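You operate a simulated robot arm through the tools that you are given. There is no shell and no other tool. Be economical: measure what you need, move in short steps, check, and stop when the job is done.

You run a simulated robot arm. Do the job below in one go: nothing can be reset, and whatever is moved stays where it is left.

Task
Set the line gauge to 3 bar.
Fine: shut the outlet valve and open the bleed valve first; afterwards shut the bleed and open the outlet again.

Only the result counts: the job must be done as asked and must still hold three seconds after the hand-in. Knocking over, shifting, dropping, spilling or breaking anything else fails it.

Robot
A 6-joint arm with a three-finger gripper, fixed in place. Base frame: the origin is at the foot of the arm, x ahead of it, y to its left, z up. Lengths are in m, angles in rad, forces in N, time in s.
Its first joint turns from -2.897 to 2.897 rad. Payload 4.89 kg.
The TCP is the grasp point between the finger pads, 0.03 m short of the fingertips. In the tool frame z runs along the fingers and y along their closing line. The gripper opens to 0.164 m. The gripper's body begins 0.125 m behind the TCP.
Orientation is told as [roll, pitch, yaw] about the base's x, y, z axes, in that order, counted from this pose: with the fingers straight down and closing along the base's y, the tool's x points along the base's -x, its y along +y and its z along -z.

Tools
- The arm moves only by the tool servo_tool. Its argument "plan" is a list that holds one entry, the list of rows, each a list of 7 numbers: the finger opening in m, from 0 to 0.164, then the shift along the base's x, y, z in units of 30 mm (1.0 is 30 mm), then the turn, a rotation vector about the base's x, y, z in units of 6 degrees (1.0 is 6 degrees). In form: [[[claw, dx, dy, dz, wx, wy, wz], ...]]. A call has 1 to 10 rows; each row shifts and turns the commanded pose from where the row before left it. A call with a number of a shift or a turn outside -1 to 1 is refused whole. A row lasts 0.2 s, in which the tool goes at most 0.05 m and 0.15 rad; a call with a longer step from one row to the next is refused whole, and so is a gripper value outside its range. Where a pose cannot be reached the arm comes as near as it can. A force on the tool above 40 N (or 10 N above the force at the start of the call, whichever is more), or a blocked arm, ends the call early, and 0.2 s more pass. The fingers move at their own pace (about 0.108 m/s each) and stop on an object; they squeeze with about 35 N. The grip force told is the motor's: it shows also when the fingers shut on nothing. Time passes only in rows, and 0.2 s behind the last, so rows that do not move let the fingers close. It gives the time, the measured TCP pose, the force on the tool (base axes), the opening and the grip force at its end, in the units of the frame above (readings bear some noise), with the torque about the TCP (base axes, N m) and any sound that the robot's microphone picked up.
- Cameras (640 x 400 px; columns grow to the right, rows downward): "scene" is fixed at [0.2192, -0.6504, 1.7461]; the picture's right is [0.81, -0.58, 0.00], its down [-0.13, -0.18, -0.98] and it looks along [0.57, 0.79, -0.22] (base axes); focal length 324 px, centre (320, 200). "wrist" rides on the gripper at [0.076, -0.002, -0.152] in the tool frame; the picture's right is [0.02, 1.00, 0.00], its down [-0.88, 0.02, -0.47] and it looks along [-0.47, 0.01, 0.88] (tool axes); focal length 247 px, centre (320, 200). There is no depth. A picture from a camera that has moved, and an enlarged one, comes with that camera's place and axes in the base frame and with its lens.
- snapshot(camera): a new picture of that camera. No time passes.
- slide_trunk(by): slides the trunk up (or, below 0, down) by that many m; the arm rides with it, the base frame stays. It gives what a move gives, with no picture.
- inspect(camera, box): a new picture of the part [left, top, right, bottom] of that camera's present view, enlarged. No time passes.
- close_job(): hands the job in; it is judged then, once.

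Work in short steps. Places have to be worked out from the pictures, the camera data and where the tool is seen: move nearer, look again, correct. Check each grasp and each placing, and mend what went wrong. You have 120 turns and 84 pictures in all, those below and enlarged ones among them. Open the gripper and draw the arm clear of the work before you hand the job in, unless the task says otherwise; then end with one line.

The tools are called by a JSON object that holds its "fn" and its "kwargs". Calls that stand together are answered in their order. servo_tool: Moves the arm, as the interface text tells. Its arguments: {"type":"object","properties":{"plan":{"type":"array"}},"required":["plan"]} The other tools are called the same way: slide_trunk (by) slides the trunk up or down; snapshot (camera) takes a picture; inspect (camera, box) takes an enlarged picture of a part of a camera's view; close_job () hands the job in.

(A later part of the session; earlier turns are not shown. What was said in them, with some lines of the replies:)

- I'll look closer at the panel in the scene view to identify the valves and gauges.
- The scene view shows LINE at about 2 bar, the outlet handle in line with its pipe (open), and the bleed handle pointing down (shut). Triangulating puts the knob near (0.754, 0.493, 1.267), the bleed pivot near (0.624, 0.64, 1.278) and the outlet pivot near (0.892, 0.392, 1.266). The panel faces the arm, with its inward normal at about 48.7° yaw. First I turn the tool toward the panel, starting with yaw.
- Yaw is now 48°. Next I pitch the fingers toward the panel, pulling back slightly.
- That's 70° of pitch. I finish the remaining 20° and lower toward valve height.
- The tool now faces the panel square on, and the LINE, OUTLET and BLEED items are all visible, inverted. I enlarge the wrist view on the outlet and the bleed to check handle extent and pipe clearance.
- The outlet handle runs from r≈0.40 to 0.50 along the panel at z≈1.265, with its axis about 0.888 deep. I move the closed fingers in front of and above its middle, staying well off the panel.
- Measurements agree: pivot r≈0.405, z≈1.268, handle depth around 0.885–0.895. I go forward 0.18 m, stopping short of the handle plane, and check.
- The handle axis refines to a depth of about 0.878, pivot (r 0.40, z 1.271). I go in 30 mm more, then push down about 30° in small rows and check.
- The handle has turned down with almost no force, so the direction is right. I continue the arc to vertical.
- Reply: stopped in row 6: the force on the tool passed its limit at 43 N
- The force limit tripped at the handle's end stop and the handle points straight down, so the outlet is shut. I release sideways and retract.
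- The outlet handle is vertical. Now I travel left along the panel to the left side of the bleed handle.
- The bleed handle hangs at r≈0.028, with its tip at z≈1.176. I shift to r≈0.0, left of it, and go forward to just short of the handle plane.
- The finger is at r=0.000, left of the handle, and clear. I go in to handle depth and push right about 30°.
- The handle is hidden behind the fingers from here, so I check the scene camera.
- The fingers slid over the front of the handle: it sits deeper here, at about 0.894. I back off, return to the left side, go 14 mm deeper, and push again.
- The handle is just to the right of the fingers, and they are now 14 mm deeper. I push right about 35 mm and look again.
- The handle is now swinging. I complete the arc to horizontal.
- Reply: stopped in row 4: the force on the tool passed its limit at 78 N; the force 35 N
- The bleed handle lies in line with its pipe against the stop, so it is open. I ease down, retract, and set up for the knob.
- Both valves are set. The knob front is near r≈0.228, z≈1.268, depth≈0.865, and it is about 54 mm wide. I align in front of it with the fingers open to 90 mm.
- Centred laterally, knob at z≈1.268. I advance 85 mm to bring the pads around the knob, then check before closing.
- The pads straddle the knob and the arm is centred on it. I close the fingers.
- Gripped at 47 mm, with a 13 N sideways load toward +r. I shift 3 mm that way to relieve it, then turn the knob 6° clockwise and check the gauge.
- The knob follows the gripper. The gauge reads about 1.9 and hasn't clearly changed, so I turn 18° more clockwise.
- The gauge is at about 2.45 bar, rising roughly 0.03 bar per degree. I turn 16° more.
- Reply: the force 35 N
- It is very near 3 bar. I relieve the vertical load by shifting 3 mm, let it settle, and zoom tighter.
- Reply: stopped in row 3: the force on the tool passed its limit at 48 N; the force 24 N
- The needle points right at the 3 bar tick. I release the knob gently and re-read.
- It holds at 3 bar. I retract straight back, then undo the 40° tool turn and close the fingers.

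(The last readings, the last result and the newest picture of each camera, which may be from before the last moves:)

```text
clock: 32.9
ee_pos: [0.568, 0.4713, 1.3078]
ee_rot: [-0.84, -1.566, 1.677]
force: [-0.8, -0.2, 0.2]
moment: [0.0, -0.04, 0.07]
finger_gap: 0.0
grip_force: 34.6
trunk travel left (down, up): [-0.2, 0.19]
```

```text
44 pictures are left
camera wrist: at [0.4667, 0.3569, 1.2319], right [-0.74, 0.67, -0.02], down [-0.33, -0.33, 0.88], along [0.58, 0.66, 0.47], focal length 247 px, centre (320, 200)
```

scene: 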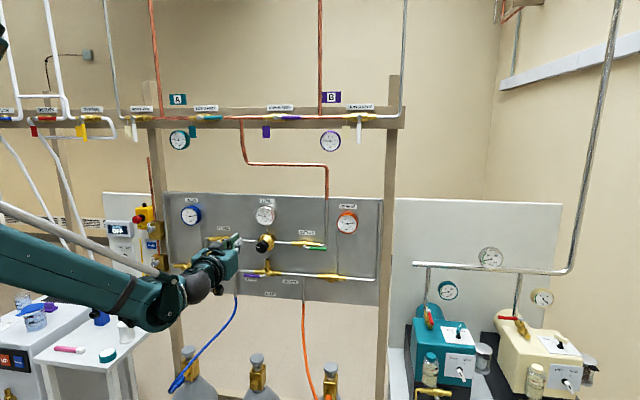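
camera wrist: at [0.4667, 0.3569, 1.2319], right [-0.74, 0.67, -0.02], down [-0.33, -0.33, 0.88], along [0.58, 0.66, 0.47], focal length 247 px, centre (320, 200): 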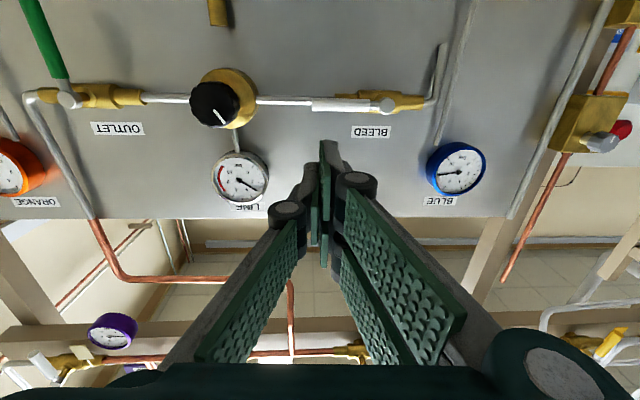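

Good view: the bleed handle spans r 0.03–0.12 at z≈1.27. I move above it and go in to depth 0.872, then push down about 30°.

{"fn": "servo_tool", "kwargs": {"plan": [[[0.0, -0.36, 0.32, 0.27, 0, 0, 0], [0.0, 0.629, 0.705, 0, 0, 0, 0], [0.0, 0.629, 0.705, 0, 0, 0, 0], [0.0, 0.629, 0.705, 0, 0, 0, 0], [0.0, 0.629, 0.705, 0, 0, 0, 0], [0.0, 0.629, 0.705, 0, 0, 0, 0], [0.0, 0, 0, 0, 0, 0, 0]]]}}

{"fn": "snapshot", "kwargs": {"camera": "wrist"}}

```text
clock: 34.5
ee_pos: [0.6528, 0.5861, 1.3145]
ee_rot: [-0.672, -1.567, 1.506]
force: [-0.5, 0.2, -0.4]
moment: [0.01, -0.03, 0.05]
finger_gap: 0.0
grip_force: 34.7
trunk travel left (down, up): [-0.2, 0.19]
```

```text
43 pictures are left
camera wrist: at [0.5502, 0.4736, 1.2397], right [-0.74, 0.67, -0.02], down [-0.33, -0.33, 0.88], along [0.58, 0.66, 0.47], focal length 247 px, centre (320, 200)
```

wrist: 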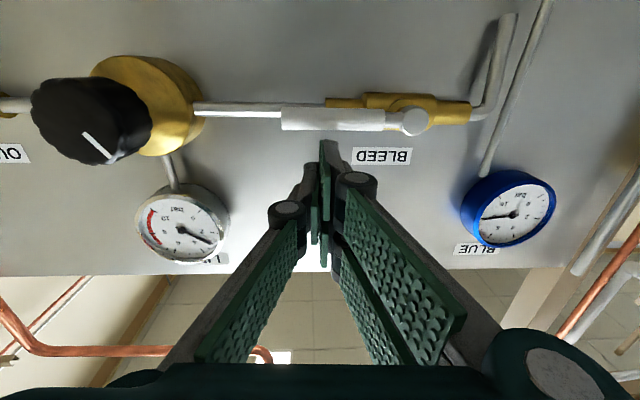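

The finger is above the handle near its outer half. I push down and around the full arc to the shut position.

{"fn": "servo_tool", "kwargs": {"plan": [[[0.0, 0.015, -0.013, -0.465, 0, 0, 0], [0.0, 0.015, -0.013, -0.465, 0, 0, 0], [0.0, 0.015, -0.013, -0.465, 0, 0, 0], [0.0, 0.015, -0.013, -0.465, 0, 0, 0], [0.0, -0.132, 0.118, -0.59, 0, 0, 0], [0.0, -0.254, 0.226, -0.533, 0, 0, 0], [0.0, -0.403, 0.36, -0.433, 0, 0, 0], [0.0, -0.473, 0.422, -0.267, 0, 0, 0], [0.0, -0.05, 0.045, 0, 0, 0, 0]]]}}

{"fn": "inspect", "kwargs": {"camera": "scene", "box": [160, 190, 320, 290]}}

{"fn": "snapshot", "kwargs": {"camera": "wrist"}}

```text
clock: 36.5
ee_pos: [0.6142, 0.6197, 1.2061]
ee_rot: [-0.683, -1.567, 1.516]
force: [2.1, -5.0, -0.8]
moment: [0.07, 0.06, -0.06]
finger_gap: 0.0
grip_force: 35.2
trunk travel left (down, up): [-0.2, 0.19]
```

```text
4.00 times, centred on (240, 240) of scene
camera zoom: at [0.2192, -0.6504, 1.7461], right [0.81, -0.58, 0.0], down [-0.13, -0.18, -0.98], along [0.57, 0.79, -0.22], focal length 1295 px, centre (640, 40)
```

zoom: 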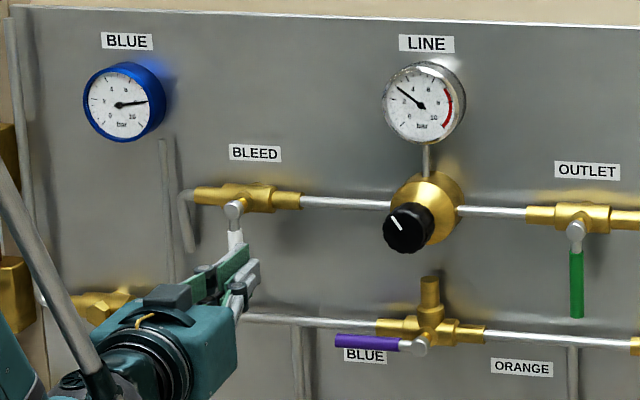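

```text
41 pictures are left
camera wrist: at [0.5132, 0.5056, 1.1301], right [-0.74, 0.67, -0.02], down [-0.33, -0.33, 0.88], along [0.58, 0.66, 0.47], focal length 247 px, centre (320, 200)
```

wrist: 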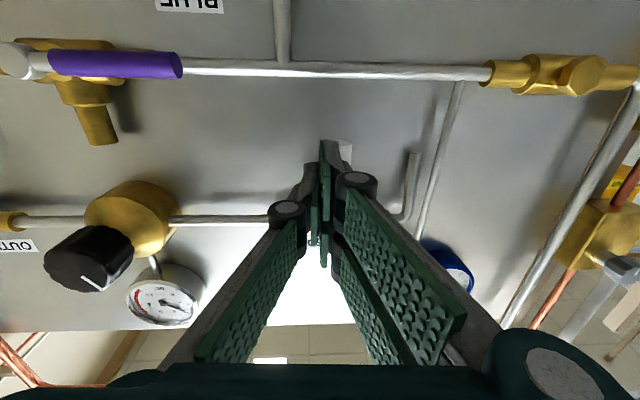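

The handle is close to vertical but with only about 5 N against it. I nudge left until the stop is felt.

{"fn": "servo_tool", "kwargs": {"plan": [[[0.0, -0.06, 0.053, 0, 0, 0, 0], [0.0, -0.06, 0.053, 0, 0, 0, 0], [0.0, -0.06, 0.053, 0, 0, 0, 0], [0.0, -0.06, 0.053, 0, 0, 0, 0]]]}}

```text
clock: 37.2
ee_pos: [0.6147, 0.6197, 1.2045]
ee_rot: [0.04, -1.57, 0.787]
force: [5.5, -15.7, -5.0]
moment: [0.1, 0.14, -0.19]
finger_gap: 0.0001
grip_force: 35.2
trunk travel left (down, up): [-0.2, 0.19]
stopped in row 3: the force on the tool passed its limit at 44 N (the readings are from after the stop); the commanded pose is now the measured one
```

The handle is against the shut stop (44 N). I release, retract, and travel to the left side of the outlet handle.

{"fn": "servo_tool", "kwargs": {"plan": [[[0.0, 0.25, -0.222, 0, 0, 0, 0], [0.0, -0.666, -0.747, 0, 0, 0, 0], [0.0, -0.666, -0.747, 0, 0, 0, 0], [0.0, -0.666, -0.747, 0, 0, 0, 0], [0.0, -0.666, -0.747, 0, 0, 0, 0], [0.0, -0.666, -0.747, 0, 0, 0, 0]]]}}

{"fn": "servo_tool", "kwargs": {"plan": [[[0.0, 0.866, -0.772, 0, 0, 0, 0], [0.0, 0.866, -0.772, 0, 0, 0, 0], [0.0, 0.866, -0.772, 0, 0, 0, 0], [0.0, 0.866, -0.772, 0, 0, 0, 0], [0.0, 0.866, -0.772, 0, 0, 0, 0], [0.0, 0.866, -0.772, 0, 0, 0, 0], [0.0, 0.866, -0.772, 0, 0, 0, 0], [0.0, 0.866, -0.772, 0, 0, 0, 0], [0.0, 0.866, -0.772, 0, 0, 0, 0], [0.0, 0, 0, 0, 0, 0, 0]]]}}

{"fn": "snapshot", "kwargs": {"camera": "wrist"}}

{"fn": "inspect", "kwargs": {"camera": "scene", "box": [160, 190, 320, 290]}}

```text
clock: 38.6
ee_pos: [0.5206, 0.5037, 1.2071]
ee_rot: [-0.392, -1.568, 1.224]
force: [0.7, 0.7, 0.3]
moment: [0.02, -0.01, 0.01]
finger_gap: 0.0
grip_force: 34.8
trunk travel left (down, up): [-0.2, 0.19]
```

```text
clock: 40.8
ee_pos: [0.7548, 0.2935, 1.2059]
ee_rot: [-0.483, -1.566, 1.313]
force: [0.3, 0.4, 0.0]
moment: [0.01, -0.04, 0.01]
finger_gap: 0.0
grip_force: 35.3
trunk travel left (down, up): [-0.2, 0.19]
```

```text
40 pictures are left
camera wrist: at [0.6518, 0.1809, 1.1296], right [-0.74, 0.67, -0.02], down [-0.33, -0.33, 0.88], along [0.59, 0.66, 0.47], focal length 247 px, centre (320, 200)
```

wrist: 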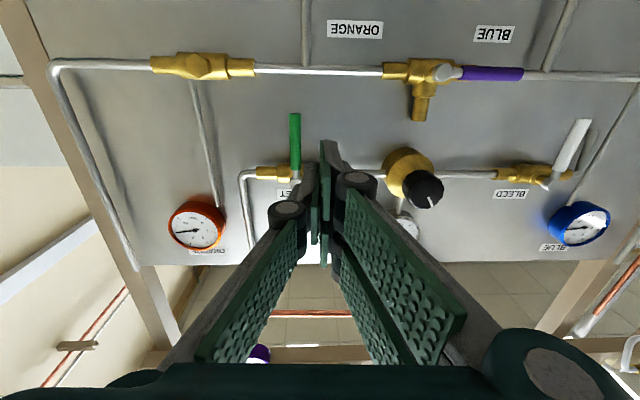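

```text
4.00 times, centred on (240, 240) of scene
camera zoom: at [0.2192, -0.6504, 1.7461], right [0.81, -0.58, 0.0], down [-0.13, -0.18, -0.98], along [0.57, 0.79, -0.22], focal length 1295 px, centre (640, 40)
```

zoom: 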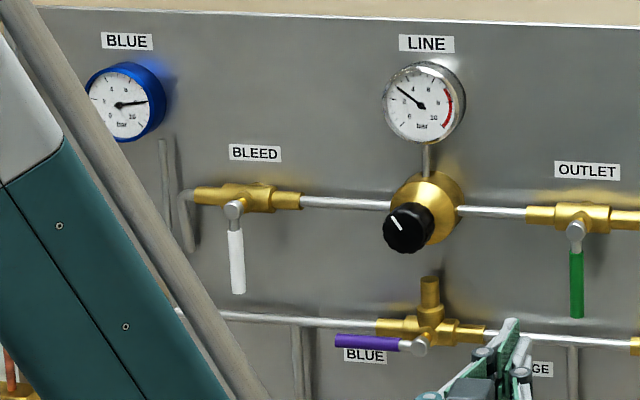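

The bleed handle is vertical (shut) and the finger is left of the outlet handle. I go in and push right about 30°.

{"fn": "servo_tool", "kwargs": {"plan": [[[0.0, 0.629, 0.705, 0, 0, 0, 0], [0.0, 0.629, 0.705, 0, 0, 0, 0], [0.0, 0.629, 0.705, 0, 0, 0, 0], [0.0, 0.629, 0.705, 0, 0, 0, 0], [0.0, 0.629, 0.705, 0, 0, 0, 0], [0.0, 0, 0, 0, 0, 0, 0], [0.0, 0.362, -0.323, -0.04, 0, 0, 0], [0.0, 0.362, -0.323, -0.04, 0, 0, 0], [0.0, 0.362, -0.323, -0.04, 0, 0, 0]]]}}

{"fn": "snapshot", "kwargs": {"camera": "wrist"}}

{"fn": "inspect", "kwargs": {"camera": "scene", "box": [220, 200, 380, 300]}}

```text
clock: 42.8
ee_pos: [0.8798, 0.37, 1.2006]
ee_rot: [-0.565, -1.565, 1.395]
force: [-1.1, 0.3, 0.3]
moment: [-0.04, 0.03, -0.06]
finger_gap: 0.0
grip_force: 35.2
trunk travel left (down, up): [-0.2, 0.19]
```

```text
38 pictures are left
camera wrist: at [0.7778, 0.257, 1.1267], right [-0.74, 0.67, -0.02], down [-0.33, -0.33, 0.88], along [0.59, 0.66, 0.47], focal length 247 px, centre (320, 200)
```

wrist: 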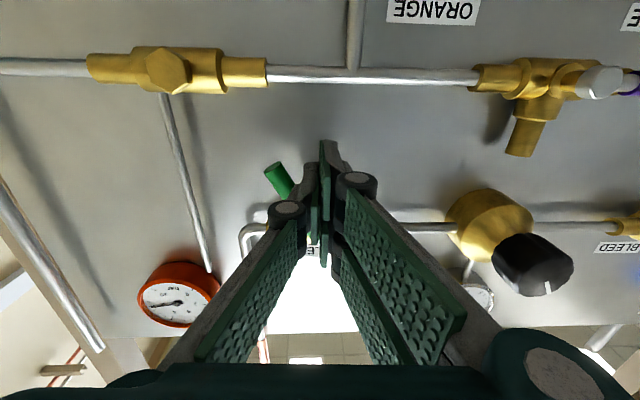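

```text
4.00 times, centred on (300, 250) of scene
camera zoom: at [0.2192, -0.6504, 1.7461], right [0.81, -0.58, 0.0], down [-0.13, -0.18, -0.98], along [0.57, 0.79, -0.22], focal length 1295 px, centre (400, 0)
```

zoom: 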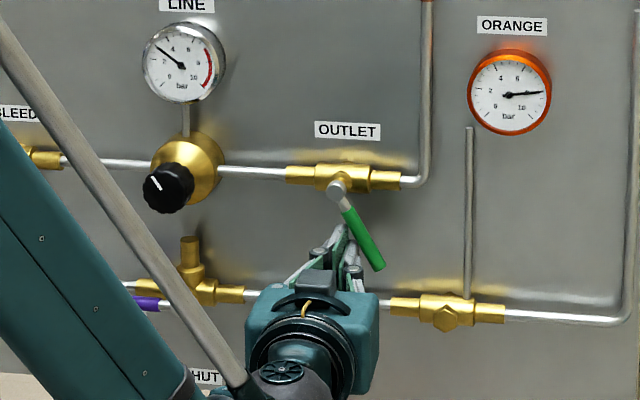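

The outlet handle is swinging. I complete the arc to horizontal, with slower final steps.

{"fn": "servo_tool", "kwargs": {"plan": [[[0.0, 0.448, -0.4, 0.2, 0, 0, 0], [0.0, 0.391, -0.349, 0.323, 0, 0, 0], [0.0, 0.321, -0.286, 0.46, 0, 0, 0], [0.0, 0.08, -0.07, 0.2, 0, 0, 0], [0.0, 0.08, -0.07, 0.2, 0, 0, 0], [0.0, 0.05, -0.04, 0.15, 0, 0, 0], [0.0, 0.02, -0.02, 0.12, 0, 0, 0], [0.0, 0, 0, 0.1, 0, 0, 0]]]}}

{"fn": "inspect", "kwargs": {"camera": "scene", "box": [220, 200, 380, 300]}}

```text
clock: 43.8
ee_pos: [0.9175, 0.3393, 1.2329]
ee_rot: [-0.627, -1.563, 1.459]
force: [2.8, 2.0, -19.0]
moment: [-0.27, 0.31, 0.03]
finger_gap: 0.0
grip_force: 35.1
trunk travel left (down, up): [-0.2, 0.19]
stopped in row 4: the force on the tool passed its limit at 52 N (the readings are from after the stop); the commanded pose is now the measured one
```

```text
4.00 times, centred on (300, 250) of scene
camera zoom: at [0.2192, -0.6504, 1.7461], right [0.81, -0.58, 0.0], down [-0.13, -0.18, -0.98], along [0.57, 0.79, -0.22], focal length 1295 px, centre (400, 0)
```

zoom: 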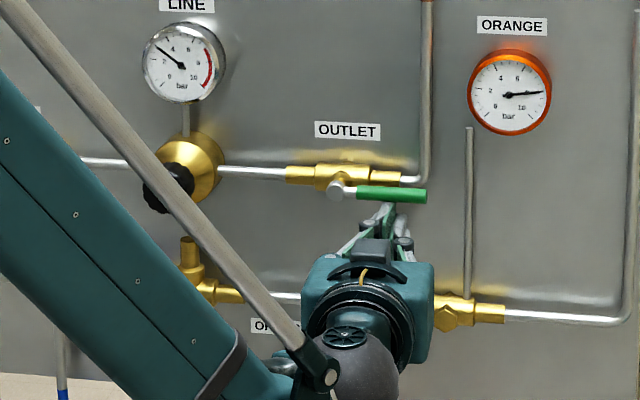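

The outlet handle is horizontal and on its stop. I release down, retract well clear, open the fingers, and check everything.

{"fn": "servo_tool", "kwargs": {"plan": [[[0.0, 0, 0, -0.5, 0, 0, 0], [0.0, -0.666, -0.747, 0, 0, 0, 0], [0.0, -0.666, -0.747, 0, 0, 0, 0], [0.0, -0.666, -0.747, 0, 0, 0, 0], [0.0, -0.666, -0.747, 0, 0, 0, 0], [0.0, -0.666, -0.747, 0, 0, 0, 0], [0.0, -0.666, -0.747, 0, 0, 0, 0], [0.06, -0.666, -0.747, 0, 0, 0, 0], [0.1, 0, 0, 0, 0, 0, 0]]]}}

{"fn": "snapshot", "kwargs": {"camera": "scene"}}

{"fn": "inspect", "kwargs": {"camera": "scene", "box": [254, 206, 278, 221]}}

{"fn": "inspect", "kwargs": {"camera": "scene", "box": [180, 190, 340, 290]}}

```text
clock: 45.8
ee_pos: [0.7768, 0.1805, 1.2219]
ee_rot: [-0.753, -1.564, 1.585]
force: [-1.2, -0.1, -0.4]
moment: [-0.01, 0.01, -0.04]
finger_gap: 0.1
grip_force: 0.1
trunk travel left (down, up): [-0.2, 0.19]
```

```text
35 pictures are left
```

scene: 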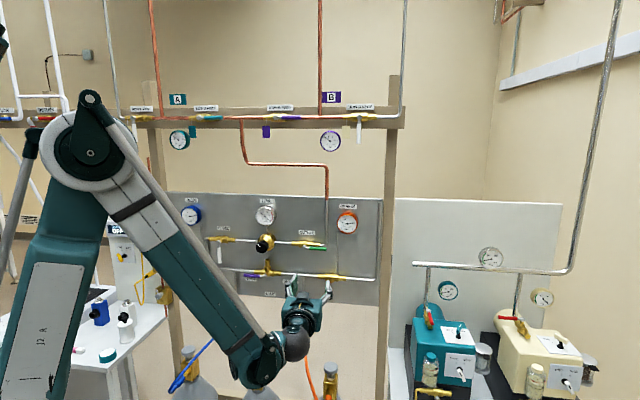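

```text
16.00 times, centred on (266, 214) of scene
camera zoom: at [0.2192, -0.6504, 1.7461], right [0.81, -0.58, 0.0], down [-0.13, -0.18, -0.98], along [0.57, 0.79, -0.22], focal length 5179 px, centre (1184, -16)
```

zoom: 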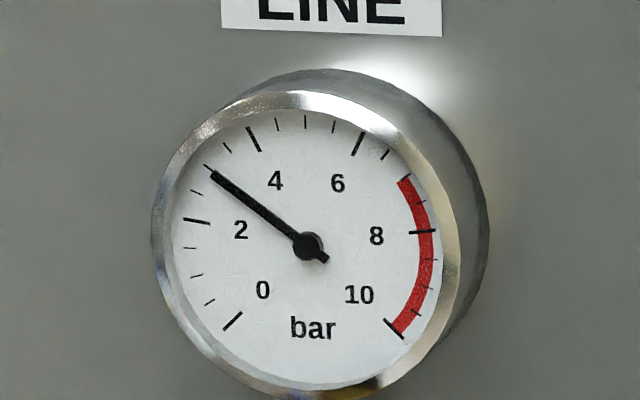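

```text
4.00 times, centred on (260, 240) of scene
camera zoom: at [0.2192, -0.6504, 1.7461], right [0.81, -0.58, 0.0], down [-0.13, -0.18, -0.98], along [0.57, 0.79, -0.22], focal length 1295 px, centre (560, 40)
```

zoom: 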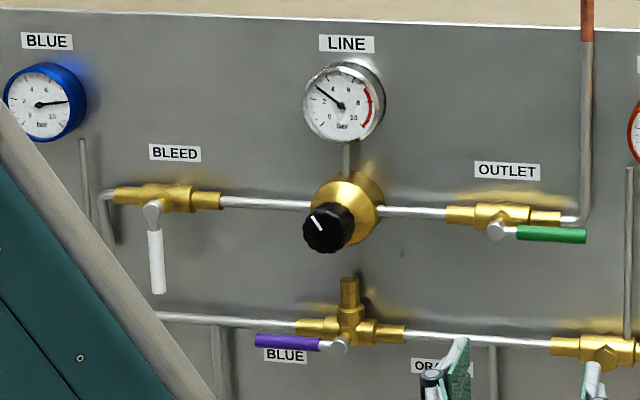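

LINE reads 3 bar with the bleed shut, the outlet open, and the arm clear with fingers open, so I hand in.

{"fn": "close_job", "kwargs": {}}

```text
The job is handed in.
```

The line gauge now reads 3 bar, with the bleed valve shut and the outlet valve open again; I've handed the job in.
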